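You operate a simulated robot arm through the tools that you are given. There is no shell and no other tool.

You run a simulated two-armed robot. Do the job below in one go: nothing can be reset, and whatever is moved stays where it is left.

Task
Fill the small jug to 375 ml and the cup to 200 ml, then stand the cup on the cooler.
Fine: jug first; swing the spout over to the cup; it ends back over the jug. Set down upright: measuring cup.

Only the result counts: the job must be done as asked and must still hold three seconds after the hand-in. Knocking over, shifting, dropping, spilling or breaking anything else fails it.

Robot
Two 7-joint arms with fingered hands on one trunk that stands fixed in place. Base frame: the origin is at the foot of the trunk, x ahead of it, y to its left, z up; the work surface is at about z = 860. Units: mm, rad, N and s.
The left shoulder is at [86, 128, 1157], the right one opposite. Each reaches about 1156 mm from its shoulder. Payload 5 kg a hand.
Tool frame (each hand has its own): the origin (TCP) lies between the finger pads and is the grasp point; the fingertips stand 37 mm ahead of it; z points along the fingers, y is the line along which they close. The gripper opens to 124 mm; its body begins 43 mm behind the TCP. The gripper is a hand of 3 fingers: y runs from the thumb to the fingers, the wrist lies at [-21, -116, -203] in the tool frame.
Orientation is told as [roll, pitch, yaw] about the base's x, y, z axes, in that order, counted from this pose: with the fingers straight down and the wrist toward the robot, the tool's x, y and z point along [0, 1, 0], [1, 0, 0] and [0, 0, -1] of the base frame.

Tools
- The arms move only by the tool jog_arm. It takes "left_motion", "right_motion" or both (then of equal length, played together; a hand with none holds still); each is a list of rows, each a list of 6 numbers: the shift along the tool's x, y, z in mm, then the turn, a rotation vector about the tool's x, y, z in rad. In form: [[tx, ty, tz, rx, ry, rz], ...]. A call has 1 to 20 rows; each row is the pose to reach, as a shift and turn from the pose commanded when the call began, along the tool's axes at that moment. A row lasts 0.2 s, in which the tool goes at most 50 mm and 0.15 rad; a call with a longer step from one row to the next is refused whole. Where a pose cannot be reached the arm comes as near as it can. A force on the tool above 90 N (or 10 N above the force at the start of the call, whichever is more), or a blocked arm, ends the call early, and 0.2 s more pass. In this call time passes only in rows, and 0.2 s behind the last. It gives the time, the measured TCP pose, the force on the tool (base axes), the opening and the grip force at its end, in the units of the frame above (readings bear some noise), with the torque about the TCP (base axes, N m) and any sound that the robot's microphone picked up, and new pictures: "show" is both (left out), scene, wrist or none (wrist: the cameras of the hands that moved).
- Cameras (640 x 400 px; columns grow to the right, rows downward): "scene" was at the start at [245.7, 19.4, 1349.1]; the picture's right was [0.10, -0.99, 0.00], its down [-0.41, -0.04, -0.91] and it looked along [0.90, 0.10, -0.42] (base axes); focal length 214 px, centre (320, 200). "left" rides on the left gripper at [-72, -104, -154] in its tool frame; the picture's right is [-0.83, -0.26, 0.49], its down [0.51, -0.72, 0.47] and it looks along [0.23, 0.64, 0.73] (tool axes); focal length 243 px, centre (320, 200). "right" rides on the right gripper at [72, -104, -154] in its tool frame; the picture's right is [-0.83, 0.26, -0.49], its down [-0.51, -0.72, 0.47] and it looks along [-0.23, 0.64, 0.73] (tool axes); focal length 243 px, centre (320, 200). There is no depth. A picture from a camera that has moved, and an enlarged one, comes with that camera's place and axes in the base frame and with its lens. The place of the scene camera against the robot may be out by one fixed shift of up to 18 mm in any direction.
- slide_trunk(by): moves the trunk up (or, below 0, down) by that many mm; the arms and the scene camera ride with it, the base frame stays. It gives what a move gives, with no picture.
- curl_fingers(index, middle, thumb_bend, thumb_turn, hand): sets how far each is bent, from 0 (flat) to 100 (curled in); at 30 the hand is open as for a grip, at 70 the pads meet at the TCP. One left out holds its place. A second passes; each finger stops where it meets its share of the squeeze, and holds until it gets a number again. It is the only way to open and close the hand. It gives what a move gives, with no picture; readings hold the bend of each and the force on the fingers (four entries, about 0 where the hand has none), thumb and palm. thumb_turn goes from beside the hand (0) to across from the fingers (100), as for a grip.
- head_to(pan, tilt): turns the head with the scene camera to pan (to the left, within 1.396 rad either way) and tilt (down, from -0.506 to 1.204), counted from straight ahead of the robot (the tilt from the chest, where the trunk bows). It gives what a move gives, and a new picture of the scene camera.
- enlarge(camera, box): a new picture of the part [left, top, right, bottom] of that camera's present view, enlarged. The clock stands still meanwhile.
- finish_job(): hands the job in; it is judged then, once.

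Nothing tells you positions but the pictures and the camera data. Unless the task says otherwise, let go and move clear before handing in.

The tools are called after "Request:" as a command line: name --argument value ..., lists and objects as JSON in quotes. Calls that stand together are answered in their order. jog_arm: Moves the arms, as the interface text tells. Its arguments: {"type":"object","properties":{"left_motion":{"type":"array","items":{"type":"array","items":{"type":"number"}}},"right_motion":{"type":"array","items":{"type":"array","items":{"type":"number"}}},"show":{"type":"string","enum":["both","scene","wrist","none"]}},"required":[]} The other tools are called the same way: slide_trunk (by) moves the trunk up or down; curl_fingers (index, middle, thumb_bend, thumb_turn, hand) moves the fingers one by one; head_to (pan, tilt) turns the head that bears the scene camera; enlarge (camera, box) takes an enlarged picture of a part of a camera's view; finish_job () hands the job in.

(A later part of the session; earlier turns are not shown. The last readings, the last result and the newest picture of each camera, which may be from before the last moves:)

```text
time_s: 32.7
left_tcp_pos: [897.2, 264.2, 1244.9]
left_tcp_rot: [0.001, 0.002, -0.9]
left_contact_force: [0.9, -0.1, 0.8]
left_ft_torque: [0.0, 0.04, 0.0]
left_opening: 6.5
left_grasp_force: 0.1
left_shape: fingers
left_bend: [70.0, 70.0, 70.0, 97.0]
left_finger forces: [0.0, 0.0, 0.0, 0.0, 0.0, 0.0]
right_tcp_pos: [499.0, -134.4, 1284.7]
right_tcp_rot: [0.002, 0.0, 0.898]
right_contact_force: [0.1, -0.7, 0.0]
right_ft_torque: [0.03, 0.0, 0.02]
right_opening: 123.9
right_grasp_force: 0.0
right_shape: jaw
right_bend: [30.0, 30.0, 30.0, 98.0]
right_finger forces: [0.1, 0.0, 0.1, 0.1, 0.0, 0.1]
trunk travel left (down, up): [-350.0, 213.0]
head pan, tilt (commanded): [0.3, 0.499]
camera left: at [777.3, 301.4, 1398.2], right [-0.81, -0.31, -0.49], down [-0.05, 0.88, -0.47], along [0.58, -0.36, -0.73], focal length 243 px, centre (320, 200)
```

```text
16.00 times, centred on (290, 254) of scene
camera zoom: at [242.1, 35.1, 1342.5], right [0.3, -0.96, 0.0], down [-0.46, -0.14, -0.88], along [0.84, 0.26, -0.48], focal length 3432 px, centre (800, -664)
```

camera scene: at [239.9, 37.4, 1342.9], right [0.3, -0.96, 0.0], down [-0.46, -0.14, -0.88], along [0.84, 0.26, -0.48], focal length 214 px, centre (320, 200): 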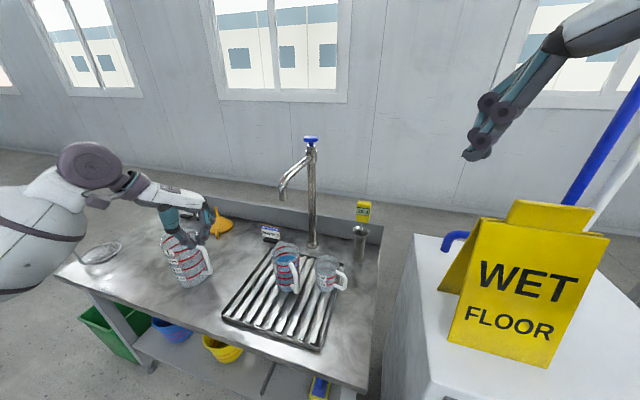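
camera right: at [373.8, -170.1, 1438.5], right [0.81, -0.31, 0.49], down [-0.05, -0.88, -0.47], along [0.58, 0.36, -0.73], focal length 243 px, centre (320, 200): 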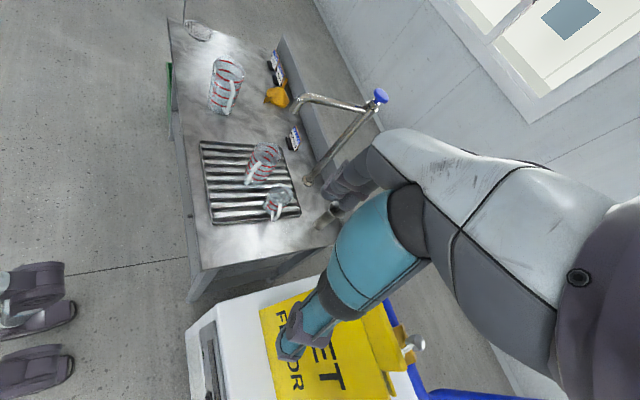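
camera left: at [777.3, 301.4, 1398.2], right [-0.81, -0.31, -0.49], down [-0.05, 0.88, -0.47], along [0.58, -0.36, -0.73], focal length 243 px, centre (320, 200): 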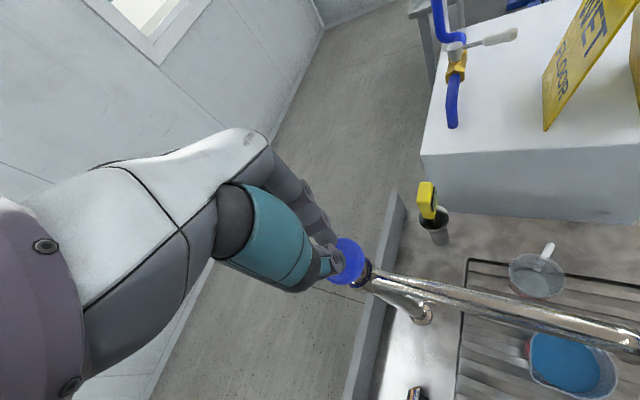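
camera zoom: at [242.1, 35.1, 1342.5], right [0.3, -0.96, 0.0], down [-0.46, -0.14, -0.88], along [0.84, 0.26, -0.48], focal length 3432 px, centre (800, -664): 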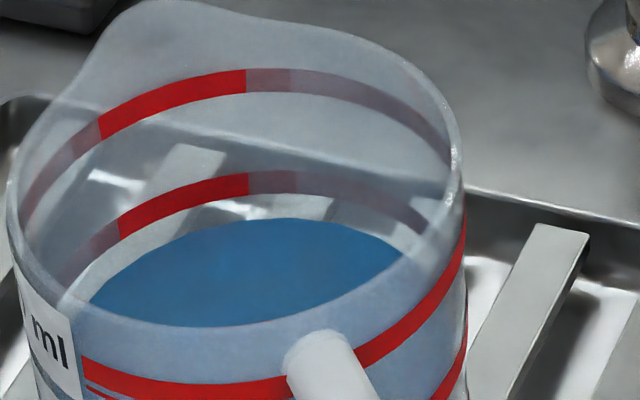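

Back over the knob. I'll give a roughly 0.65 s press (≈20–25 ml) and re-read.

Request:
jog_arm --left_motion '[[0, 0, 30, 0, 0, 0], [0, 0, 30, 0, 0, 0], [0, 0, 30, 0, 0, 0], [0, 0, 30, 0, 0, 0], [0, 0, 0, 0, 0, 0]]' --show "none"

Request:
enlarge --camera "scene" --box '[278, 242, 302, 266]'

```text
time_s: 33.9
left_tcp_pos: [896.3, 264.7, 1247.0]
left_tcp_rot: [0.0, -0.001, -0.901]
left_contact_force: [0.2, 0.2, 0.5]
left_ft_torque: [0.03, -0.01, 0.03]
left_opening: 6.0
left_grasp_force: 0.1
left_shape: fingers
left_bend: [70.0, 70.0, 70.0, 97.0]
left_finger forces: [0.0, 0.0, 0.0, 0.0, 0.0, 0.0]
right_tcp_pos: [494.6, -134.5, 1286.3]
right_tcp_rot: [0.0, -0.001, 0.899]
right_contact_force: [-1.0, 0.5, -0.4]
right_ft_torque: [0.01, -0.02, -0.04]
right_opening: 123.7
right_grasp_force: 0.0
right_shape: jaw
right_bend: [30.0, 30.0, 30.0, 98.0]
right_finger forces: [0.0, 0.0, 0.0, 0.0, 0.0, 0.0]
trunk travel left (down, up): [-350.0, 213.0]
head pan, tilt (commanded): [0.3, 0.499]
```

```text
16.00 times, centred on (290, 254) of scene
camera zoom: at [239.5, 35.5, 1343.0], right [0.3, -0.96, 0.0], down [-0.46, -0.14, -0.88], along [0.84, 0.26, -0.48], focal length 3432 px, centre (800, -664)
```

zoom: 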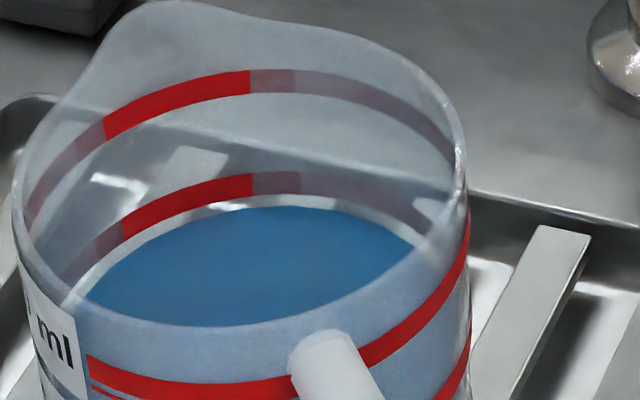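

Rose ~16 ml; level ≈ 355 ml. Another identical press should bring it to about 371.

Request:
jog_arm --left_motion '[[0, 0, 30, 0, 0, 0], [0, 0, 30, 0, 0, 0], [0, 0, 30, 0, 0, 0], [0, 0, 30, 0, 0, 0], [0, 0, 0, 0, 0, 0]]' --show "none"

Request:
enlarge --camera "scene" --box '[278, 242, 302, 266]'

Request:
enlarge --camera "right" --box '[245, 138, 285, 188]'

Request:
enlarge --camera "left" --box '[510, 310, 630, 400]'

```text
time_s: 35.1
left_tcp_pos: [895.6, 266.7, 1245.5]
left_tcp_rot: [0.001, 0.001, -0.9]
left_contact_force: [-0.2, -0.4, -0.1]
left_ft_torque: [0.02, 0.02, -0.02]
left_opening: 6.4
left_grasp_force: 0.1
left_shape: fingers
left_bend: [70.0, 70.0, 70.0, 97.0]
left_finger forces: [0.0, 0.1, 0.0, 0.0, 0.0, 0.1]
right_tcp_pos: [495.2, -133.2, 1286.0]
right_tcp_rot: [-0.001, -0.001, 0.899]
right_contact_force: [0.5, 0.3, 0.4]
right_ft_torque: [0.03, -0.03, 0.01]
right_opening: 123.9
right_grasp_force: 0.0
right_shape: jaw
right_bend: [30.0, 30.0, 30.0, 98.0]
right_finger forces: [0.0, 0.1, 0.0, 0.0, 0.0, 0.0]
trunk travel left (down, up): [-350.0, 213.0]
head pan, tilt (commanded): [0.3, 0.499]
```

```text
16.00 times, centred on (290, 254) of scene
camera zoom: at [239.7, 35.5, 1343.0], right [0.3, -0.96, 0.0], down [-0.46, -0.14, -0.88], along [0.84, 0.26, -0.48], focal length 3432 px, centre (800, -664)
```

zoom: 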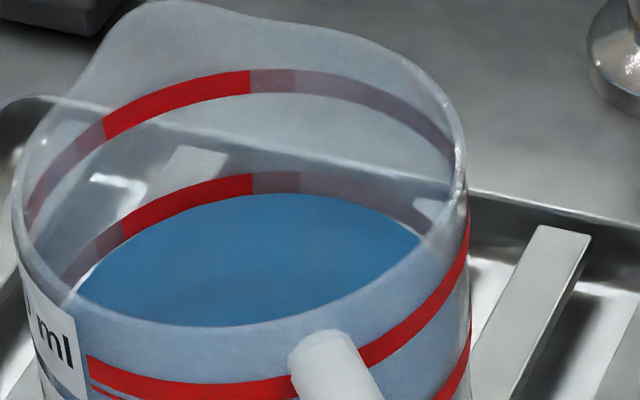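

```text
8.00 times, centred on (265, 163) of right
camera zoom: at [373.6, -170.2, 1438.8], right [0.81, -0.31, 0.49], down [-0.05, -0.88, -0.47], along [0.58, 0.36, -0.73], focal length 1941 px, centre (760, 496)
```

zoom: 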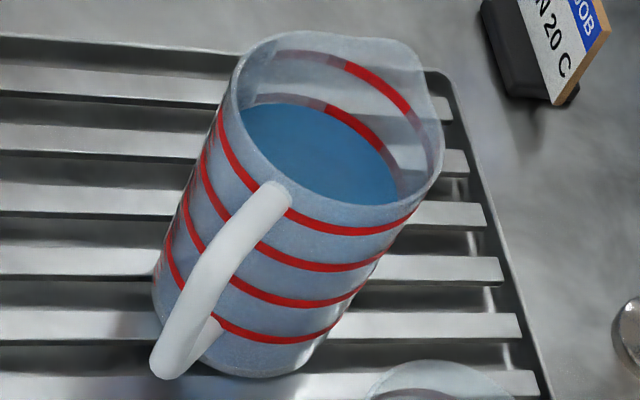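

```text
4.44 times, centred on (570, 355) of left
camera zoom: at [774.7, 303.7, 1399.2], right [-0.81, -0.31, -0.49], down [-0.05, 0.88, -0.47], along [0.58, -0.36, -0.73], focal length 1078 px, centre (-791, -489)
```

zoom: 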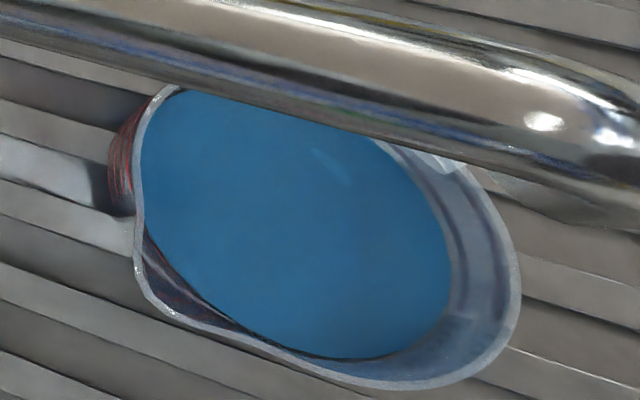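

Far edge now touches the bottom of ring 3's band, ≈ 370 ml. I'll zoom the left view for an independent check on the near wall.

Request:
enlarge --camera "left" --box '[585, 340, 635, 390]'

Request:
enlarge --camera "scene" --box '[282, 246, 298, 256]'

Request:
enlarge --camera "scene" --box '[272, 252, 304, 278]'

Request:
enlarge --camera "right" --box '[255, 140, 285, 170]'

```text
8.00 times, centred on (610, 365) of left
camera zoom: at [774.7, 303.7, 1399.2], right [-0.81, -0.31, -0.49], down [-0.05, 0.88, -0.47], along [0.58, -0.36, -0.73], focal length 1941 px, centre (-2000, -1120)
```

zoom: 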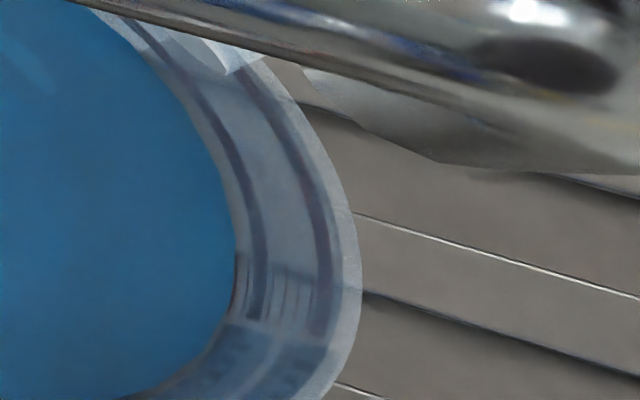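

```text
16.00 times, centred on (290, 251) of scene
camera zoom: at [239.7, 35.5, 1343.0], right [0.3, -0.96, 0.0], down [-0.46, -0.14, -0.88], along [0.84, 0.26, -0.48], focal length 3432 px, centre (800, -616)
```

zoom: 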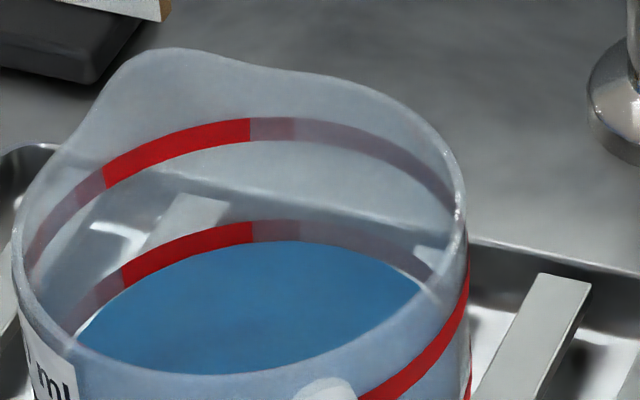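

```text
15.38 times, centred on (288, 265) of scene
camera zoom: at [239.7, 35.5, 1343.0], right [0.3, -0.96, 0.0], down [-0.46, -0.14, -0.88], along [0.84, 0.26, -0.48], focal length 3300 px, centre (812, -800)
```

zoom: 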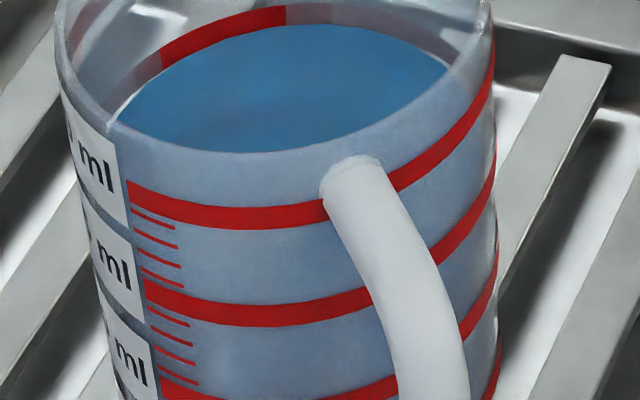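

```text
13.33 times, centred on (270, 155) of right
camera zoom: at [373.6, -170.2, 1438.8], right [0.81, -0.31, 0.49], down [-0.05, -0.88, -0.47], along [0.58, 0.36, -0.73], focal length 3235 px, centre (987, 800)
```

zoom: 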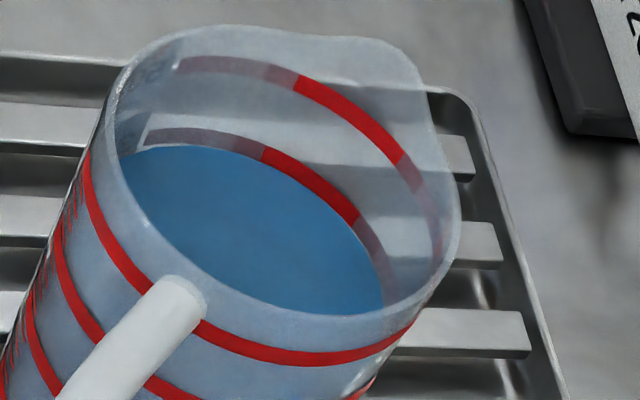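

Independent estimates (arc comparison, flow timing) centre on ~372–377 ml. I want a lower-angle look to be sure, so I'll move the right hand left and then down with its camera tilted up, keeping clear of the cup and the sign.

Request:
jog_arm --right_motion '[[8.2, 36, 0, 0, 0, 0.1075], [16.3, 72, 0, 0, 0, 0.215], [24.5, 108, 0, 0, 0, 0.3225], [32.6, 143.9, 0, 0, 0, 0.43]]' --show "wrist"

Request:
jog_arm --right_motion '[[-2.5, 3, 31, -0.1, 0, 0], [-5, 6, 62, -0.2, 0, 0], [-7.5, 9, 93, -0.3, 0, 0], [-10, 12, 124, -0.4, 0, 0], [-12.5, 15, 155, -0.5, 0, 0], [-15, 18, 186, -0.6, 0, 0]]' --show "both"

```text
time_s: 36.1
left_tcp_pos: [897.1, 270.6, 1243.2]
left_tcp_rot: [-0.002, 0.001, -0.899]
left_contact_force: [0.1, 0.5, 0.2]
left_ft_torque: [-0.03, 0.0, -0.01]
left_opening: 6.1
left_grasp_force: 0.1
left_shape: fingers
left_bend: [70.0, 70.0, 70.0, 97.0]
left_finger forces: [0.0, 0.0, 0.0, 0.0, 0.0, 0.1]
right_tcp_pos: [561.1, 3.8, 1285.2]
right_tcp_rot: [-0.001, -0.001, 0.469]
right_contact_force: [0.3, 0.3, 0.0]
right_ft_torque: [-0.05, 0.01, -0.01]
right_opening: 123.7
right_grasp_force: 0.0
right_shape: jaw
right_bend: [30.0, 30.0, 30.0, 98.0]
right_finger forces: [0.0, 0.1, 0.0, 0.0, 0.0, 0.1]
trunk travel left (down, up): [-350.0, 213.0]
head pan, tilt (commanded): [0.3, 0.499]
camera right: at [435.7, 21.3, 1437.9], right [0.61, -0.62, 0.49], down [-0.42, -0.78, -0.47], along [0.68, 0.08, -0.73], focal length 243 px, centre (320, 200)
```

right: 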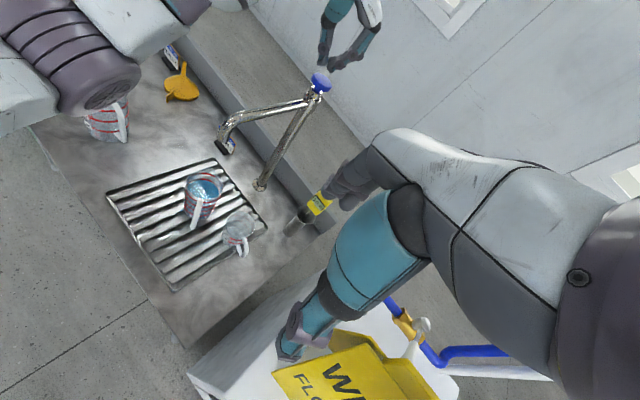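

```text
time_s: 37.5
left_tcp_pos: [898.3, 266.5, 1244.1]
left_tcp_rot: [0.0, 0.002, -0.901]
left_contact_force: [0.4, 0.1, -0.4]
left_ft_torque: [0.01, 0.0, -0.01]
left_opening: 6.1
left_grasp_force: 0.1
left_shape: fingers
left_bend: [70.0, 70.0, 70.0, 97.0]
left_finger forces: [0.0, 0.1, 0.0, 0.0, 0.0, 0.0]
right_tcp_pos: [603.7, -0.5, 1103.5]
right_tcp_rot: [0.002, -0.599, 0.468]
right_contact_force: [0.5, 0.3, 0.2]
right_ft_torque: [0.02, 0.0, 0.02]
right_opening: 124.2
right_grasp_force: 0.1
right_shape: jaw
right_bend: [30.0, 30.0, 30.0, 98.0]
right_finger forces: [0.1, 0.0, 0.1, 0.0, 0.0, 0.0]
right hand out of reach, approached as far as the arm can: row 6
trunk travel left (down, up): [-350.0, 213.0]
head pan, tilt (commanded): [0.3, 0.499]
camera scene: at [241.5, 35.9, 1342.6], right [0.3, -0.96, 0.0], down [-0.46, -0.14, -0.88], along [0.84, 0.26, -0.48], focal length 214 px, centre (320, 200)
camera right: at [415.9, -13.8, 1170.7], right [0.32, -0.77, 0.55], down [-0.06, -0.6, -0.8], along [0.95, 0.22, -0.24], focal length 243 px, centre (320, 200)
```

scene: 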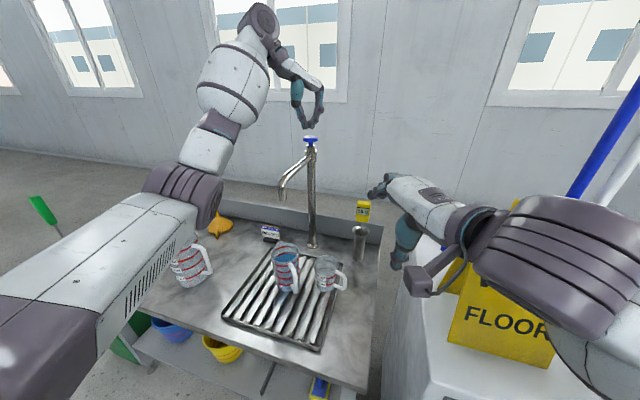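
right: 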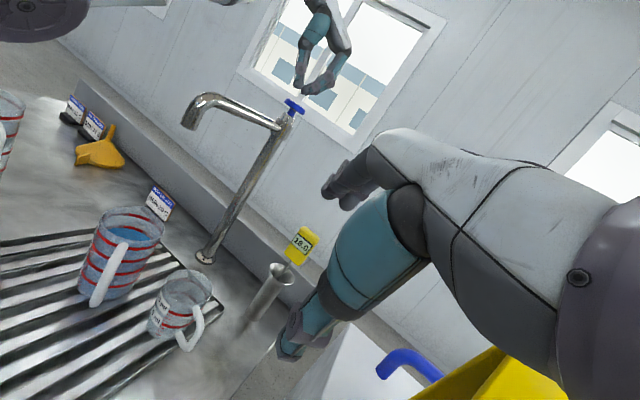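

The right arm hit its folded limit but gives a fresh view. I'll zoom on the jug from here.

Request:
enlarge --camera "right" --box '[75, 195, 175, 305]'

Request:
enlarge --camera "right" --box '[90, 200, 170, 250]'

```text
3.64 times, centred on (125, 250) of right
camera zoom: at [415.9, -13.8, 1170.7], right [0.32, -0.77, 0.55], down [-0.06, -0.6, -0.8], along [0.95, 0.22, -0.24], focal length 882 px, centre (1029, 18)
```

zoom: 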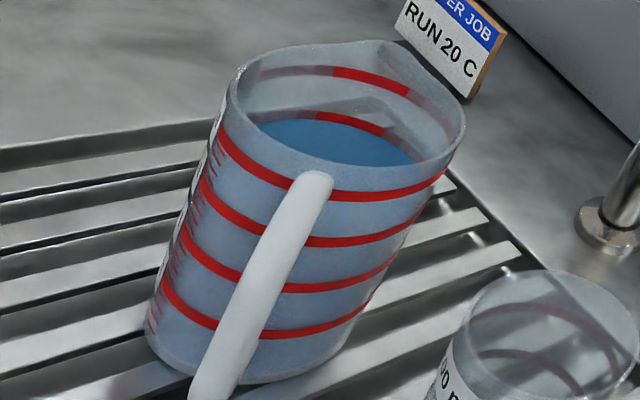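

```text
8.00 times, centred on (130, 225) of right
camera zoom: at [415.9, -13.8, 1170.7], right [0.32, -0.77, 0.55], down [-0.06, -0.6, -0.8], along [0.95, 0.22, -0.24], focal length 1941 px, centre (1840, 0)
```

zoom: 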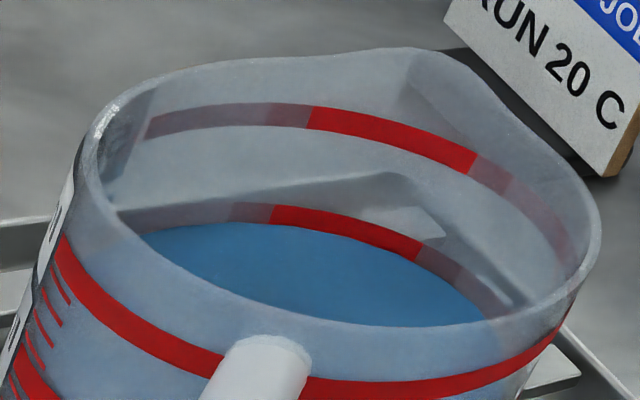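

From this lower view too, the water's far edge sits right at ring 3's band, so the jug is at about 375 ml. Next I'll move the left hand to the left side of the spout arm (tube at z≈1124, tip at (679, 257)) to push it toward the cup.

Request:
jog_arm --left_motion '[[-11.1, -23.2, -20, 0, 0, -0.143], [-22.2, -46.5, -20, 0, 0, -0.286], [-33.3, -69.7, -20, 0, 0, -0.429], [-44.4, -92.9, -20, 0, 0, -0.571], [-55.5, -116.1, -20, 0, 0, -0.714], [-66.6, -139.4, -20, 0, 0, -0.857], [-77.7, -162.6, -20, 0, 0, -1.0]]' --show "both"

Request:
enlarge --camera "right" --box '[150, 0, 350, 160]'

```text
time_s: 39.1
left_tcp_pos: [731.6, 345.5, 1264.9]
left_tcp_rot: [0.0, 0.0, 0.103]
left_contact_force: [-0.1, -1.1, -0.3]
left_ft_torque: [-0.01, -0.03, -0.04]
left_opening: 6.2
left_grasp_force: 0.0
left_shape: fingers
left_bend: [70.0, 70.0, 70.0, 97.0]
left_finger forces: [0.1, 0.0, 0.0, 0.1, 0.0, 0.0]
right_tcp_pos: [600.7, 1.5, 1105.5]
right_tcp_rot: [0.001, -0.6, 0.471]
right_contact_force: [-0.5, 0.6, 0.4]
right_ft_torque: [-0.03, 0.0, -0.01]
right_opening: 123.8
right_grasp_force: 0.0
right_shape: jaw
right_bend: [30.0, 30.0, 30.0, 98.0]
right_finger forces: [0.1, 0.0, 0.0, 0.0, 0.0, 0.0]
trunk travel left (down, up): [-350.0, 213.0]
head pan, tilt (commanded): [0.3, 0.499]
camera scene: at [239.3, 37.1, 1343.0], right [0.3, -0.96, 0.0], down [-0.46, -0.14, -0.88], along [0.84, 0.26, -0.48], focal length 214 px, centre (320, 200)
camera left: at [635.8, 263.1, 1418.4], right [-0.17, -0.85, -0.49], down [-0.77, 0.43, -0.47], along [0.61, 0.3, -0.73], focal length 243 px, centre (320, 200)
```

scene: 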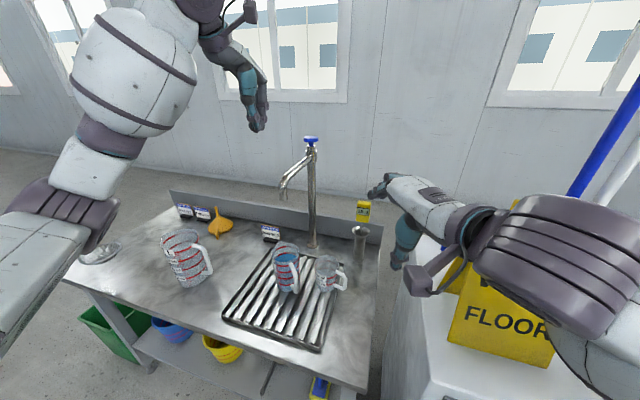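
left: 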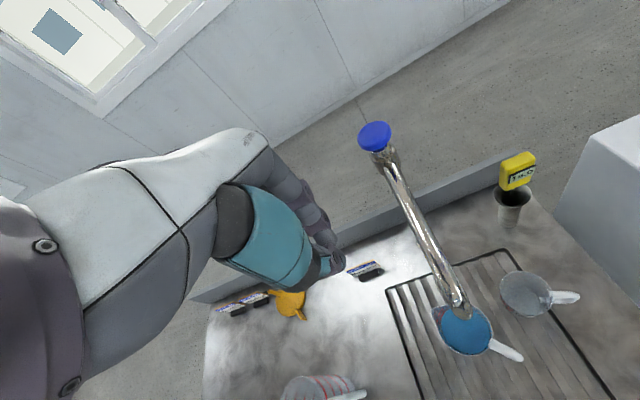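

```text
2.50 times, centred on (250, 80) of right
camera zoom: at [414.0, -12.6, 1172.1], right [0.32, -0.77, 0.55], down [-0.06, -0.6, -0.8], along [0.95, 0.22, -0.24], focal length 606 px, centre (495, 500)
```

zoom: 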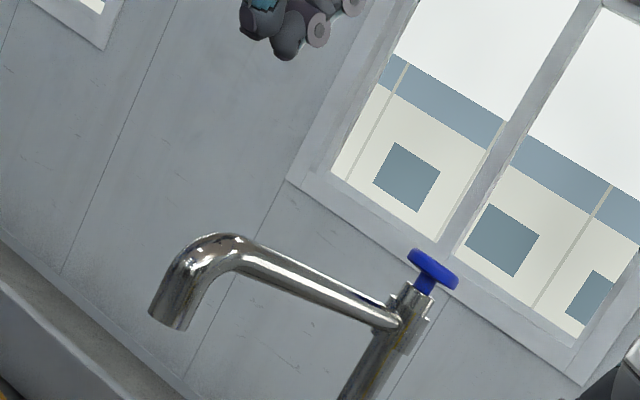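

The left hand is left of the spout arm with ~80 mm clearance. I'll lower it to tube height.

Request:
jog_arm --left_motion '[[0, 0, 38, 0, 0, 0], [0, 0, 76, 0, 0, 0], [0, 0, 114, 0, 0, 0], [0, 0, 150, 0, 0, 0]]' --show "both"

Request:
enlarge --camera "right" --box '[100, 30, 320, 200]'

```text
time_s: 40.1
left_tcp_pos: [735.8, 347.2, 1115.1]
left_tcp_rot: [0.0, 0.0, 0.101]
left_contact_force: [0.2, 0.6, -0.4]
left_ft_torque: [-0.03, -0.01, -0.02]
left_opening: 6.0
left_grasp_force: 0.1
left_shape: fingers
left_bend: [70.0, 70.0, 70.0, 97.0]
left_finger forces: [0.0, 0.0, 0.1, 0.1, 0.0, 0.0]
right_tcp_pos: [602.4, 1.3, 1103.4]
right_tcp_rot: [-0.001, -0.599, 0.472]
right_contact_force: [0.7, -0.5, -0.3]
right_ft_torque: [-0.03, -0.02, -0.01]
right_opening: 124.1
right_grasp_force: 0.1
right_shape: jaw
right_bend: [30.0, 30.0, 30.0, 98.0]
right_finger forces: [0.1, 0.0, 0.0, 0.1, 0.0, 0.0]
trunk travel left (down, up): [-350.0, 213.0]
head pan, tilt (commanded): [0.3, 0.499]
camera scene: at [241.2, 37.4, 1342.6], right [0.3, -0.96, 0.0], down [-0.46, -0.14, -0.88], along [0.84, 0.26, -0.48], focal length 214 px, centre (320, 200)
camera left: at [639.0, 264.8, 1268.1], right [-0.18, -0.85, -0.49], down [-0.77, 0.43, -0.47], along [0.61, 0.29, -0.73], focal length 243 px, centre (320, 200)
```

scene: 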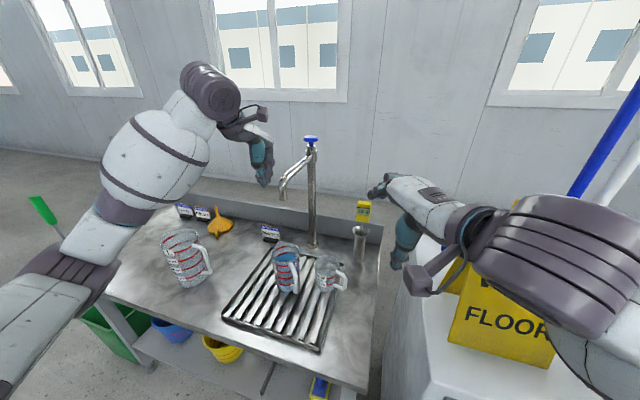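
left: 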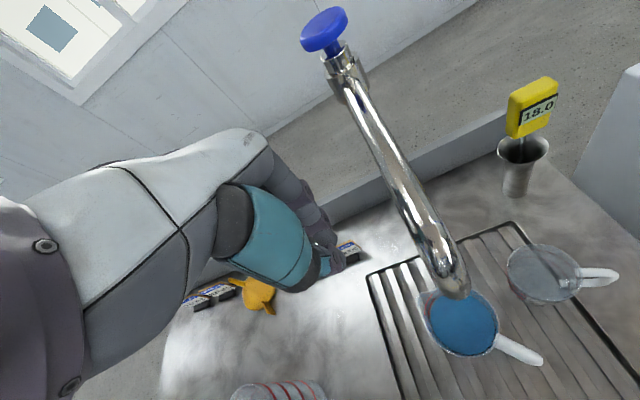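

```text
2.35 times, centred on (210, 115) of right
camera zoom: at [415.8, -12.3, 1171.3], right [0.32, -0.77, 0.55], down [-0.07, -0.6, -0.8], along [0.94, 0.22, -0.24], focal length 571 px, centre (579, 400)
```

zoom: 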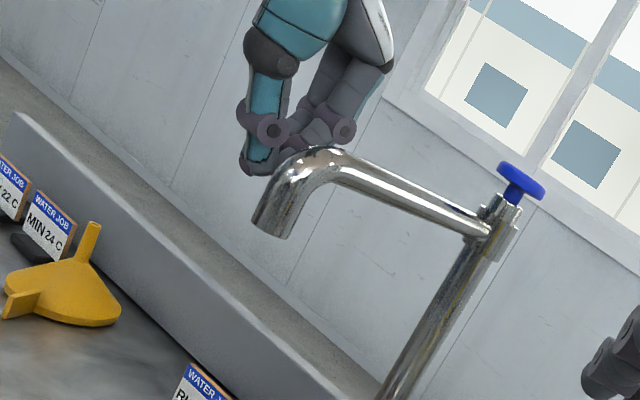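

The fingertips are level with the spout tube. I'll push toward −y slowly along the arc and stop short of the target to check.

Request:
jog_arm --left_motion '[[-23, -2, 0, 0, 0, 0], [-45, -3.5, 0, 0, 0, 0], [-55, -4, 0, 0, 0, 0], [-65, -4.5, 0, 0, 0, 0], [-75, -5, 0, 0, 0, 0], [-85, -5, 0, 0, 0, 0], [-95, -5.3, 0, 0, 0, 0], [-105, -5.4, 0, 0, 0, 0], [-113, -5.5, 0, 0, 0, 0]]' --show "both"

Request:
enlarge --camera "scene" --box '[230, 100, 390, 300]'

Request:
enlarge --camera "right" --box '[60, 30, 320, 330]'

```text
time_s: 42.1
left_tcp_pos: [741.4, 232.5, 1112.5]
left_tcp_rot: [0.0, 0.0, 0.098]
left_contact_force: [0.4, 1.3, -0.7]
left_ft_torque: [-0.01, 0.01, 0.05]
left_opening: 6.5
left_grasp_force: 0.6
left_shape: fingers
left_bend: [70.0, 70.0, 70.0, 98.0]
left_finger forces: [1.0, 0.1, 0.1, 0.0, 0.0, 0.0]
right_tcp_pos: [602.0, 0.3, 1102.6]
right_tcp_rot: [0.004, -0.599, 0.47]
right_contact_force: [-0.2, 0.4, 0.2]
right_ft_torque: [0.0, 0.0, 0.0]
right_opening: 123.9
right_grasp_force: 0.1
right_shape: jaw
right_bend: [30.0, 30.0, 30.0, 98.0]
right_finger forces: [0.0, 0.0, 0.1, 0.0, 0.0, 0.0]
trunk travel left (down, up): [-350.0, 213.0]
head pan, tilt (commanded): [0.3, 0.499]
camera scene: at [241.0, 36.5, 1342.7], right [0.3, -0.96, 0.0], down [-0.46, -0.14, -0.88], along [0.84, 0.26, -0.48], focal length 214 px, centre (320, 200)
camera left: at [644.7, 150.2, 1267.1], right [-0.18, -0.85, -0.49], down [-0.77, 0.43, -0.47], along [0.61, 0.29, -0.73], focal length 243 px, centre (320, 200)
```

scene: 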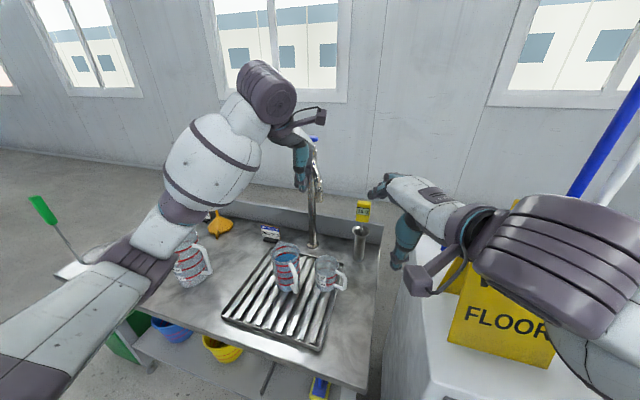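
left: 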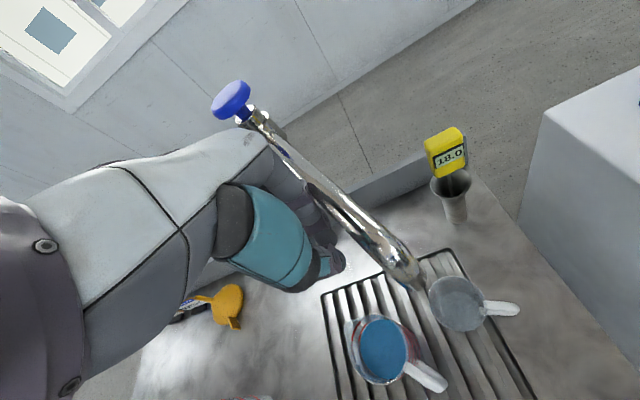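

```text
2.00 times, centred on (310, 200) of scene
camera zoom: at [241.0, 36.5, 1342.7], right [0.3, -0.96, 0.0], down [-0.46, -0.14, -0.88], along [0.84, 0.26, -0.48], focal length 429 px, centre (340, 200)
```

zoom: 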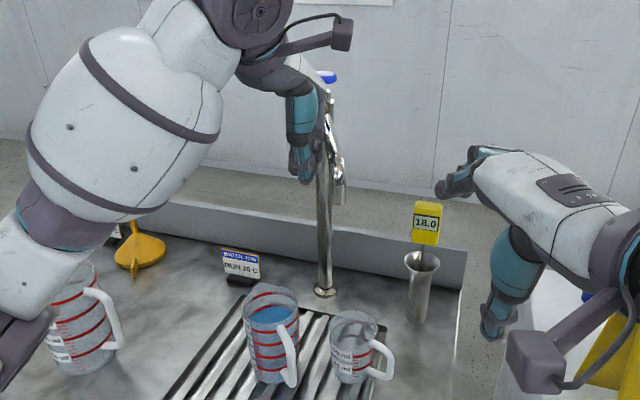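

```text
1.33 times, centred on (190, 180) of right
camera zoom: at [415.6, -13.1, 1171.4], right [0.32, -0.77, 0.55], down [-0.07, -0.6, -0.8], along [0.94, 0.22, -0.24], focal length 324 px, centre (493, 227)
```

zoom: 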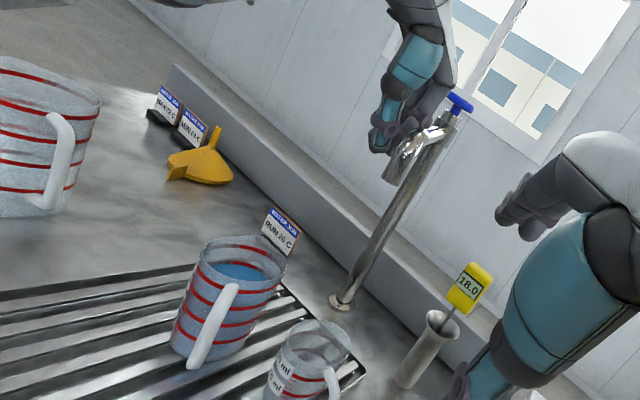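

The spout swung; its tip is now at the cup's left rim edge. It needs about 25 mm more at the tip, so I'll push ~17 mm further.

Request:
jog_arm --left_motion '[[-6, 2, 0, 0, 0, 0], [-12, 4.2, 0, 0, 0, 0], [-17.5, 6.3, 0, 0, 0, 0]]' --show "both"

Request:
enlarge --camera "scene" --box '[270, 130, 370, 300]'

Request:
enlarge --camera "right" --box '[130, 60, 330, 370]'

Request:
enlarge --camera "left" --box '[340, 180, 540, 360]'

```text
time_s: 42.9
left_tcp_pos: [748.0, 215.4, 1113.3]
left_tcp_rot: [-0.003, 0.001, 0.099]
left_contact_force: [0.4, 0.8, 0.3]
left_ft_torque: [-0.04, -0.03, 0.01]
left_opening: 6.1
left_grasp_force: 0.7
left_shape: fingers
left_bend: [70.0, 70.0, 70.0, 98.0]
left_finger forces: [1.2, 0.0, 0.0, 0.0, 0.1, 0.0]
right_tcp_pos: [602.5, -0.6, 1103.5]
right_tcp_rot: [0.004, -0.597, 0.47]
right_contact_force: [-0.7, 0.2, 0.3]
right_ft_torque: [0.0, -0.01, 0.01]
right_opening: 123.8
right_grasp_force: 0.1
right_shape: jaw
right_bend: [30.0, 30.0, 30.0, 98.0]
right_finger forces: [0.0, 0.0, 0.0, 0.0, 0.0, 0.0]
trunk travel left (down, up): [-350.0, 213.0]
head pan, tilt (commanded): [0.3, 0.499]
camera scene: at [240.9, 36.5, 1342.7], right [0.3, -0.96, 0.0], down [-0.46, -0.14, -0.88], along [0.84, 0.26, -0.48], focal length 214 px, centre (320, 200)
camera left: at [652.3, 133.1, 1267.4], right [-0.18, -0.85, -0.49], down [-0.77, 0.43, -0.47], along [0.61, 0.29, -0.73], focal length 243 px, centre (320, 200)
```

scene: 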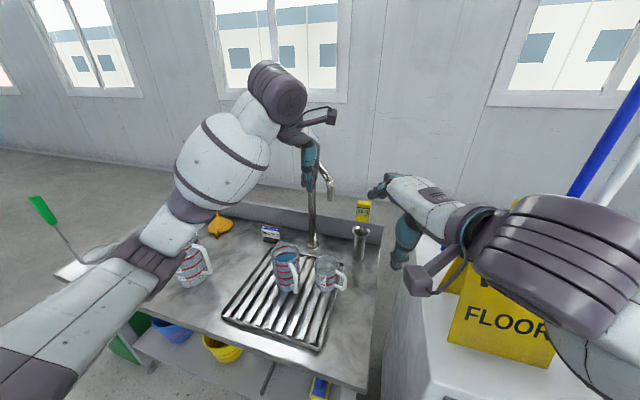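
left: 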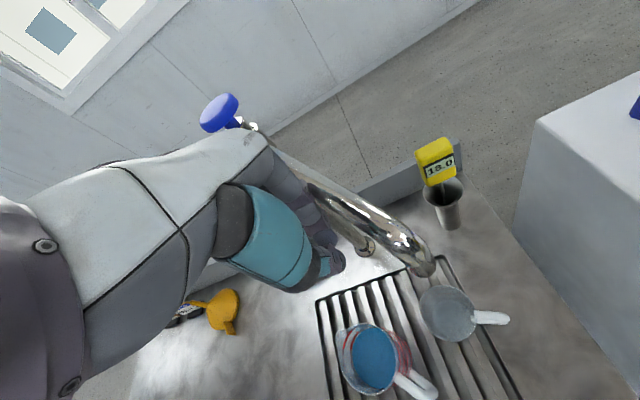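

```text
2.35 times, centred on (320, 215) of scene
camera zoom: at [240.9, 36.5, 1342.7], right [0.3, -0.96, 0.0], down [-0.46, -0.14, -0.88], along [0.84, 0.26, -0.48], focal length 505 px, centre (320, 165)
```

zoom: 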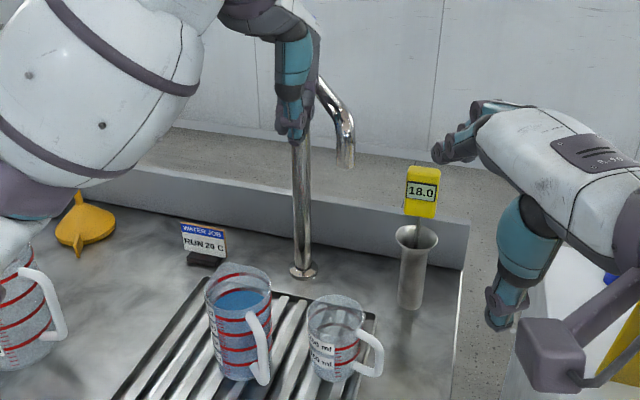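

```text
1.29 times, centred on (230, 215) of right
camera zoom: at [415.5, -13.1, 1171.4], right [0.32, -0.77, 0.55], down [-0.07, -0.6, -0.8], along [0.94, 0.22, -0.24], focal length 313 px, centre (436, 181)
```

zoom: 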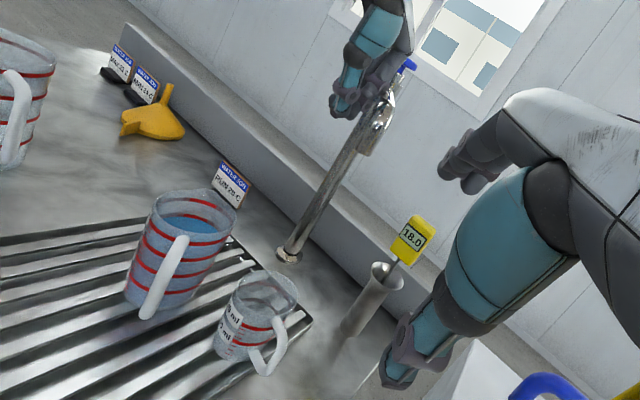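

```text
2.22 times, centred on (440, 270) of left
camera zoom: at [652.3, 133.1, 1267.4], right [-0.18, -0.85, -0.49], down [-0.77, 0.43, -0.47], along [0.61, 0.29, -0.73], focal length 539 px, centre (53, 44)
```

zoom: 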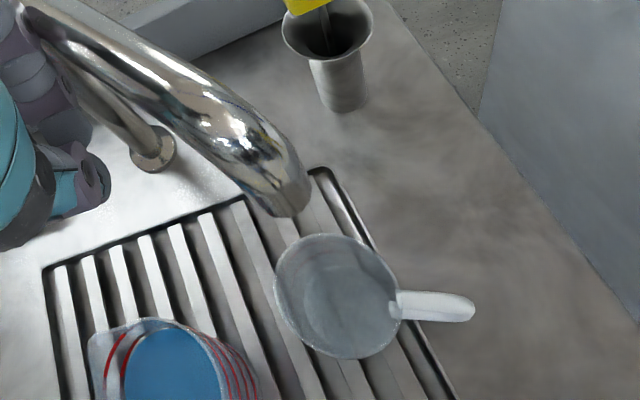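

The spout tip is now over the cup within roughly 10 mm of its centre by both cameras. I'll back the left hand off the spout, go up, and return to the spot above the knob.

Request:
jog_arm --left_motion '[[30, 0, 0, 0, 0, 0], [60, 0, 0, 0, 0, 0], [60, 0, -40, 0, 0, 0], [60, 0, -80, 0, 0, 0], [60, 0, -120, 0, 0, 0], [60, 0, -150, 0, 0, 0.1], [56, 25, -150, 0, 0, 0.25], [52, 50, -147, 0, 0, 0.4], [48, 75, -143, 0, 0, 0.55], [44, 100, -139, 0, 0, 0.7], [40, 125, -135, 0, 0, 0.85], [35.7, 152.4, -130, 0, 0, 1.0]]' --show "both"

Request:
enlarge --camera "scene" --box '[260, 110, 380, 300]'

Request:
enlarge --camera "right" --box '[100, 60, 340, 370]'

```text
time_s: 45.5
left_tcp_pos: [897.2, 266.6, 1242.2]
left_tcp_rot: [-0.001, 0.004, -0.901]
left_contact_force: [0.8, -0.6, -0.9]
left_ft_torque: [0.04, 0.06, -0.02]
left_opening: 6.5
left_grasp_force: 0.1
left_shape: fingers
left_bend: [70.0, 70.0, 70.0, 98.0]
left_finger forces: [0.0, 0.1, 0.0, 0.0, 0.0, 0.0]
right_tcp_pos: [604.0, 0.7, 1103.4]
right_tcp_rot: [0.003, -0.598, 0.469]
right_contact_force: [0.2, 0.1, -0.3]
right_ft_torque: [-0.02, -0.01, 0.0]
right_opening: 123.8
right_grasp_force: 0.0
right_shape: jaw
right_bend: [30.0, 30.0, 30.0, 98.0]
right_finger forces: [0.1, 0.1, 0.0, 0.0, 0.0, 0.0]
trunk travel left (down, up): [-350.0, 213.0]
head pan, tilt (commanded): [0.3, 0.499]
camera scene: at [242.2, 36.0, 1342.4], right [0.3, -0.96, 0.0], down [-0.46, -0.14, -0.88], along [0.84, 0.26, -0.48], focal length 214 px, centre (320, 200)
camera left: at [777.2, 303.6, 1396.2], right [-0.81, -0.31, -0.49], down [-0.05, 0.88, -0.47], along [0.58, -0.36, -0.73], focal length 243 px, centre (320, 200)
```

scene: 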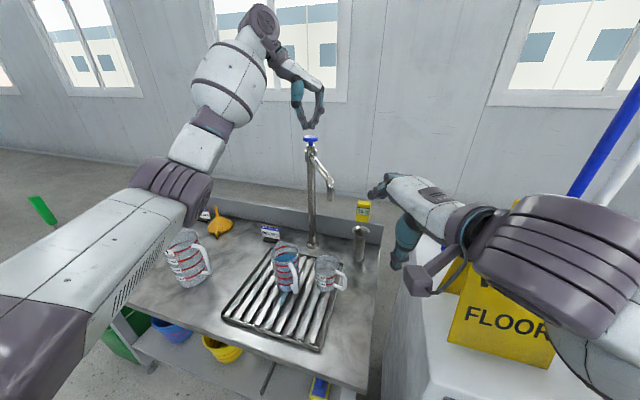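
left: 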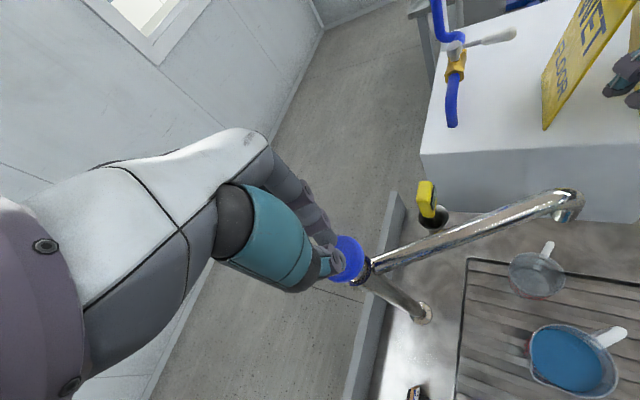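

```text
2.11 times, centred on (320, 205) of scene
camera zoom: at [242.2, 36.0, 1342.4], right [0.3, -0.96, 0.0], down [-0.46, -0.14, -0.88], along [0.84, 0.26, -0.48], focal length 452 px, centre (320, 190)
```

zoom: 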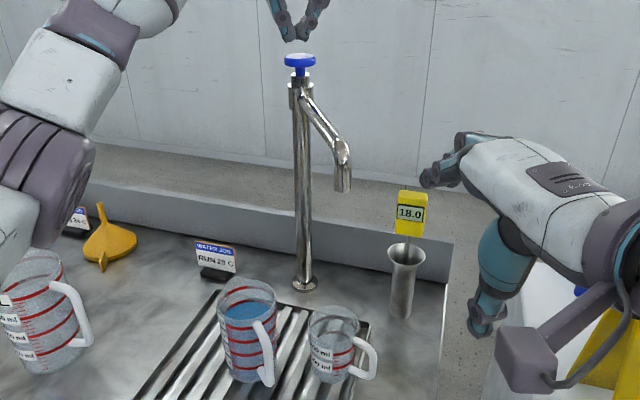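

```text
1.29 times, centred on (220, 215) of right
camera zoom: at [416.7, -13.5, 1170.9], right [0.32, -0.77, 0.55], down [-0.07, -0.6, -0.8], along [0.94, 0.22, -0.24], focal length 313 px, centre (449, 181)
```

zoom: 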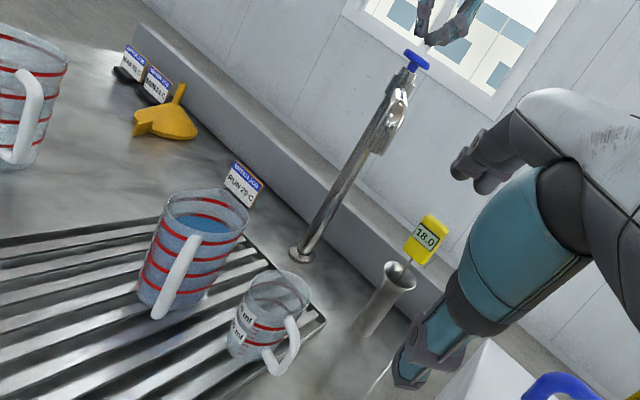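

Offset of spout tip from cup centre is about 10 mm by the more reliable left views—well inside the cup. I'll press, ending the call while pressed, to see where the stream lands.

Request:
jog_arm --left_motion '[[0, 0, 27, 0, 0, 0], [0, 0, 30, 0, 0, 0]]' --show "scene"

Request:
enlarge --camera "scene" --box '[290, 170, 370, 300]'

Request:
enlarge --camera "left" --box '[480, 180, 620, 310]'

Request:
enlarge --camera "right" --box '[160, 130, 290, 350]'

```text
time_s: 46.1
left_tcp_pos: [893.7, 266.6, 1214.6]
left_tcp_rot: [0.0, -0.003, -0.901]
left_contact_force: [0.9, 0.5, 4.6]
left_ft_torque: [-0.04, -0.08, 0.02]
left_opening: 6.5
left_grasp_force: 1.8
left_shape: fingers
left_bend: [70.0, 70.0, 70.0, 98.0]
left_finger forces: [4.3, 0.1, 0.1, 0.0, 0.1, 0.0]
right_tcp_pos: [602.3, 1.1, 1104.3]
right_tcp_rot: [-0.001, -0.598, 0.468]
right_contact_force: [-0.5, 1.0, 0.1]
right_ft_torque: [0.02, 0.02, -0.02]
right_opening: 123.9
right_grasp_force: 0.1
right_shape: jaw
right_bend: [30.0, 30.0, 30.0, 98.0]
right_finger forces: [0.1, 0.0, 0.1, 0.0, 0.1, 0.1]
trunk travel left (down, up): [-350.0, 213.0]
head pan, tilt (commanded): [0.3, 0.499]
camera scene: at [239.7, 36.3, 1343.0], right [0.3, -0.96, 0.0], down [-0.46, -0.14, -0.88], along [0.84, 0.26, -0.48], focal length 214 px, centre (320, 200)
```

scene: 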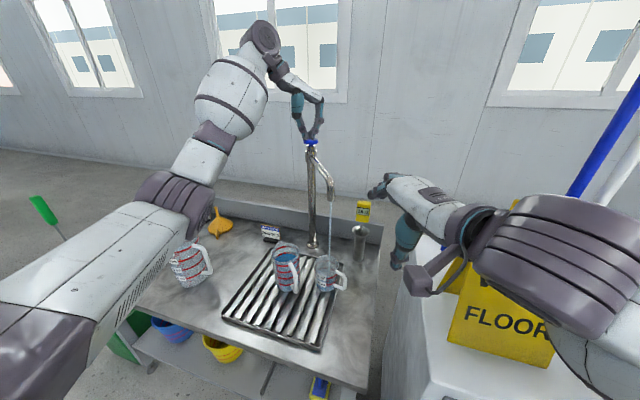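

```text
3.08 times, centred on (330, 235) of scene
camera zoom: at [239.7, 36.3, 1343.0], right [0.3, -0.96, 0.0], down [-0.46, -0.14, -0.88], along [0.84, 0.26, -0.48], focal length 660 px, centre (289, 92)
```

zoom: 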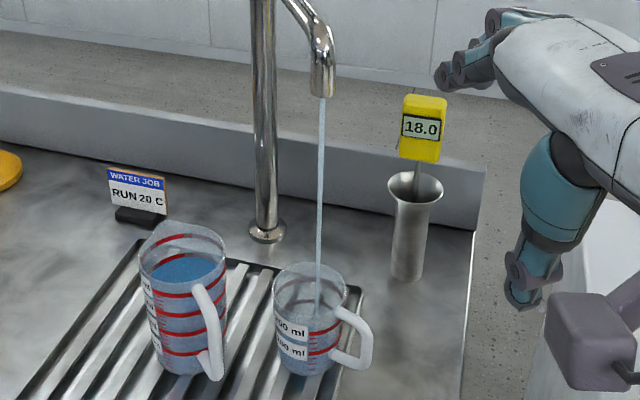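

```text
3.08 times, centred on (550, 245) of left
camera zoom: at [773.8, 303.8, 1367.8], right [-0.81, -0.31, -0.49], down [-0.05, 0.88, -0.47], along [0.58, -0.36, -0.73], focal length 746 px, centre (-388, 62)
```

zoom: 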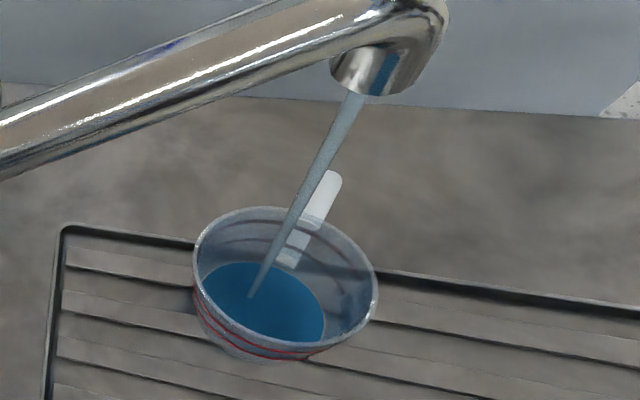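

```text
1.82 times, centred on (225, 240) of right
camera zoom: at [414.5, -13.3, 1171.9], right [0.32, -0.77, 0.55], down [-0.06, -0.6, -0.8], along [0.95, 0.22, -0.24], focal length 441 px, centre (493, 127)
```

zoom: 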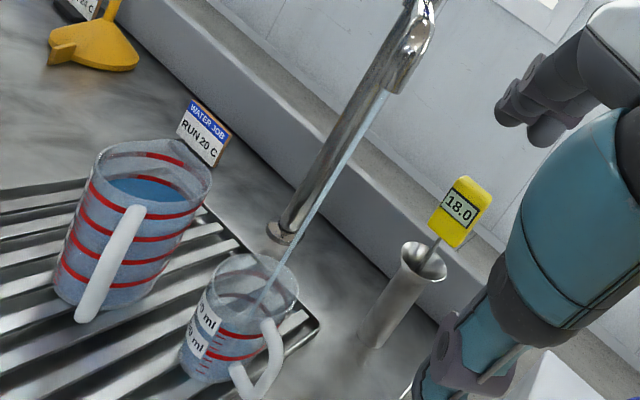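

The stream lands inside the cup. I'll hold ~3 s (≈ 90 ml) and check.

Request:
jog_arm --left_motion '[[0, 0, 0, 0, 0, 0], [0, 0, 0, 0, 0, 0], [0, 0, 0, 0, 0, 0], [0, 0, 0, 0, 0, 0], [0, 0, 0, 0, 0, 0], [0, 0, 0, 0, 0, 0], [0, 0, 0, 0, 0, 0], [0, 0, 0, 0, 0, 0], [0, 0, 0, 0, 0, 0], [0, 0, 0, 0, 0, 0], [0, 0, 0, 0, 0, 0], [0, 0, 0, 0, 0, 0], [0, 0, 0, 0, 0, 0], [0, 0, 0, 0, 0, 0]]' --show "none"

Request:
enlarge --camera "scene" --box '[308, 250, 348, 300]'

Request:
enlarge --camera "right" --box '[140, 250, 230, 360]'

Request:
enlarge --camera "left" --box '[510, 235, 590, 305]'

```text
time_s: 49.1
left_tcp_pos: [894.7, 266.6, 1213.9]
left_tcp_rot: [-0.001, 0.002, -0.901]
left_contact_force: [0.6, -1.0, 4.9]
left_ft_torque: [-0.1, 0.01, -0.02]
left_opening: 6.3
left_grasp_force: 2.1
left_shape: fingers
left_bend: [70.0, 70.0, 70.0, 97.0]
left_finger forces: [4.7, 0.1, 0.1, 0.0, 0.4, 0.0]
right_tcp_pos: [601.5, -0.7, 1104.7]
right_tcp_rot: [0.0, -0.601, 0.471]
right_contact_force: [0.2, 0.2, -0.2]
right_ft_torque: [-0.03, 0.03, 0.04]
right_opening: 123.8
right_grasp_force: 0.1
right_shape: jaw
right_bend: [30.0, 30.0, 30.0, 98.0]
right_finger forces: [0.0, 0.0, 0.1, 0.0, 0.1, 0.1]
trunk travel left (down, up): [-350.0, 213.0]
head pan, tilt (commanded): [0.3, 0.499]
```

```text
8.00 times, centred on (328, 275) of scene
camera zoom: at [240.2, 36.3, 1342.8], right [0.3, -0.96, 0.0], down [-0.46, -0.14, -0.88], along [0.84, 0.26, -0.48], focal length 1716 px, centre (256, -400)
```

zoom: 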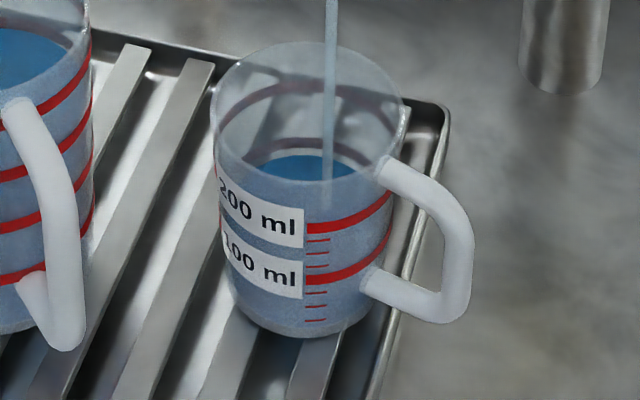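

```text
3.64 times, centred on (185, 305) of right
camera zoom: at [414.9, -13.3, 1171.7], right [0.32, -0.77, 0.55], down [-0.06, -0.6, -0.8], along [0.94, 0.22, -0.24], focal length 882 px, centre (811, -182)
```

zoom: 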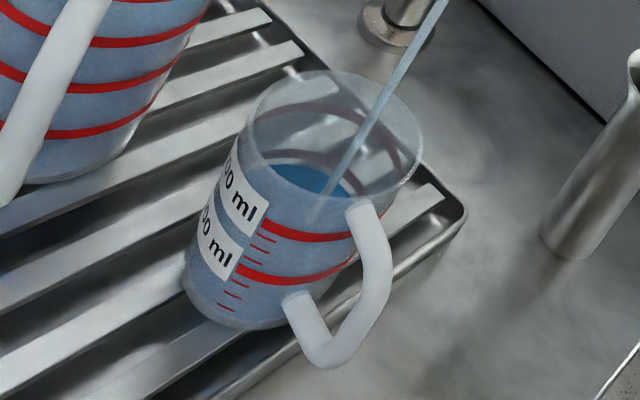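

```text
5.71 times, centred on (550, 270) of left
camera zoom: at [774.4, 303.6, 1367.2], right [-0.81, -0.31, -0.49], down [-0.05, 0.88, -0.47], along [0.58, -0.36, -0.73], focal length 1386 px, centre (-994, -200)
```

zoom: 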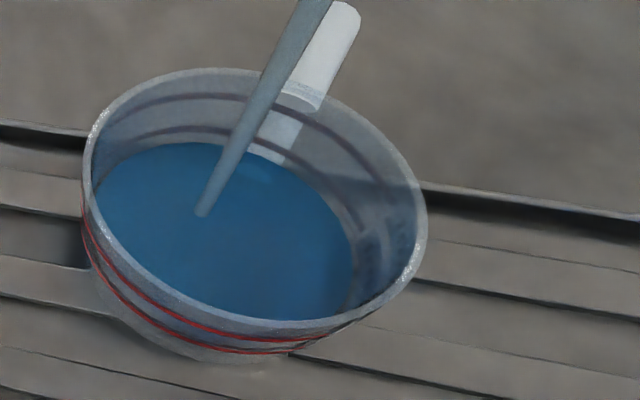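

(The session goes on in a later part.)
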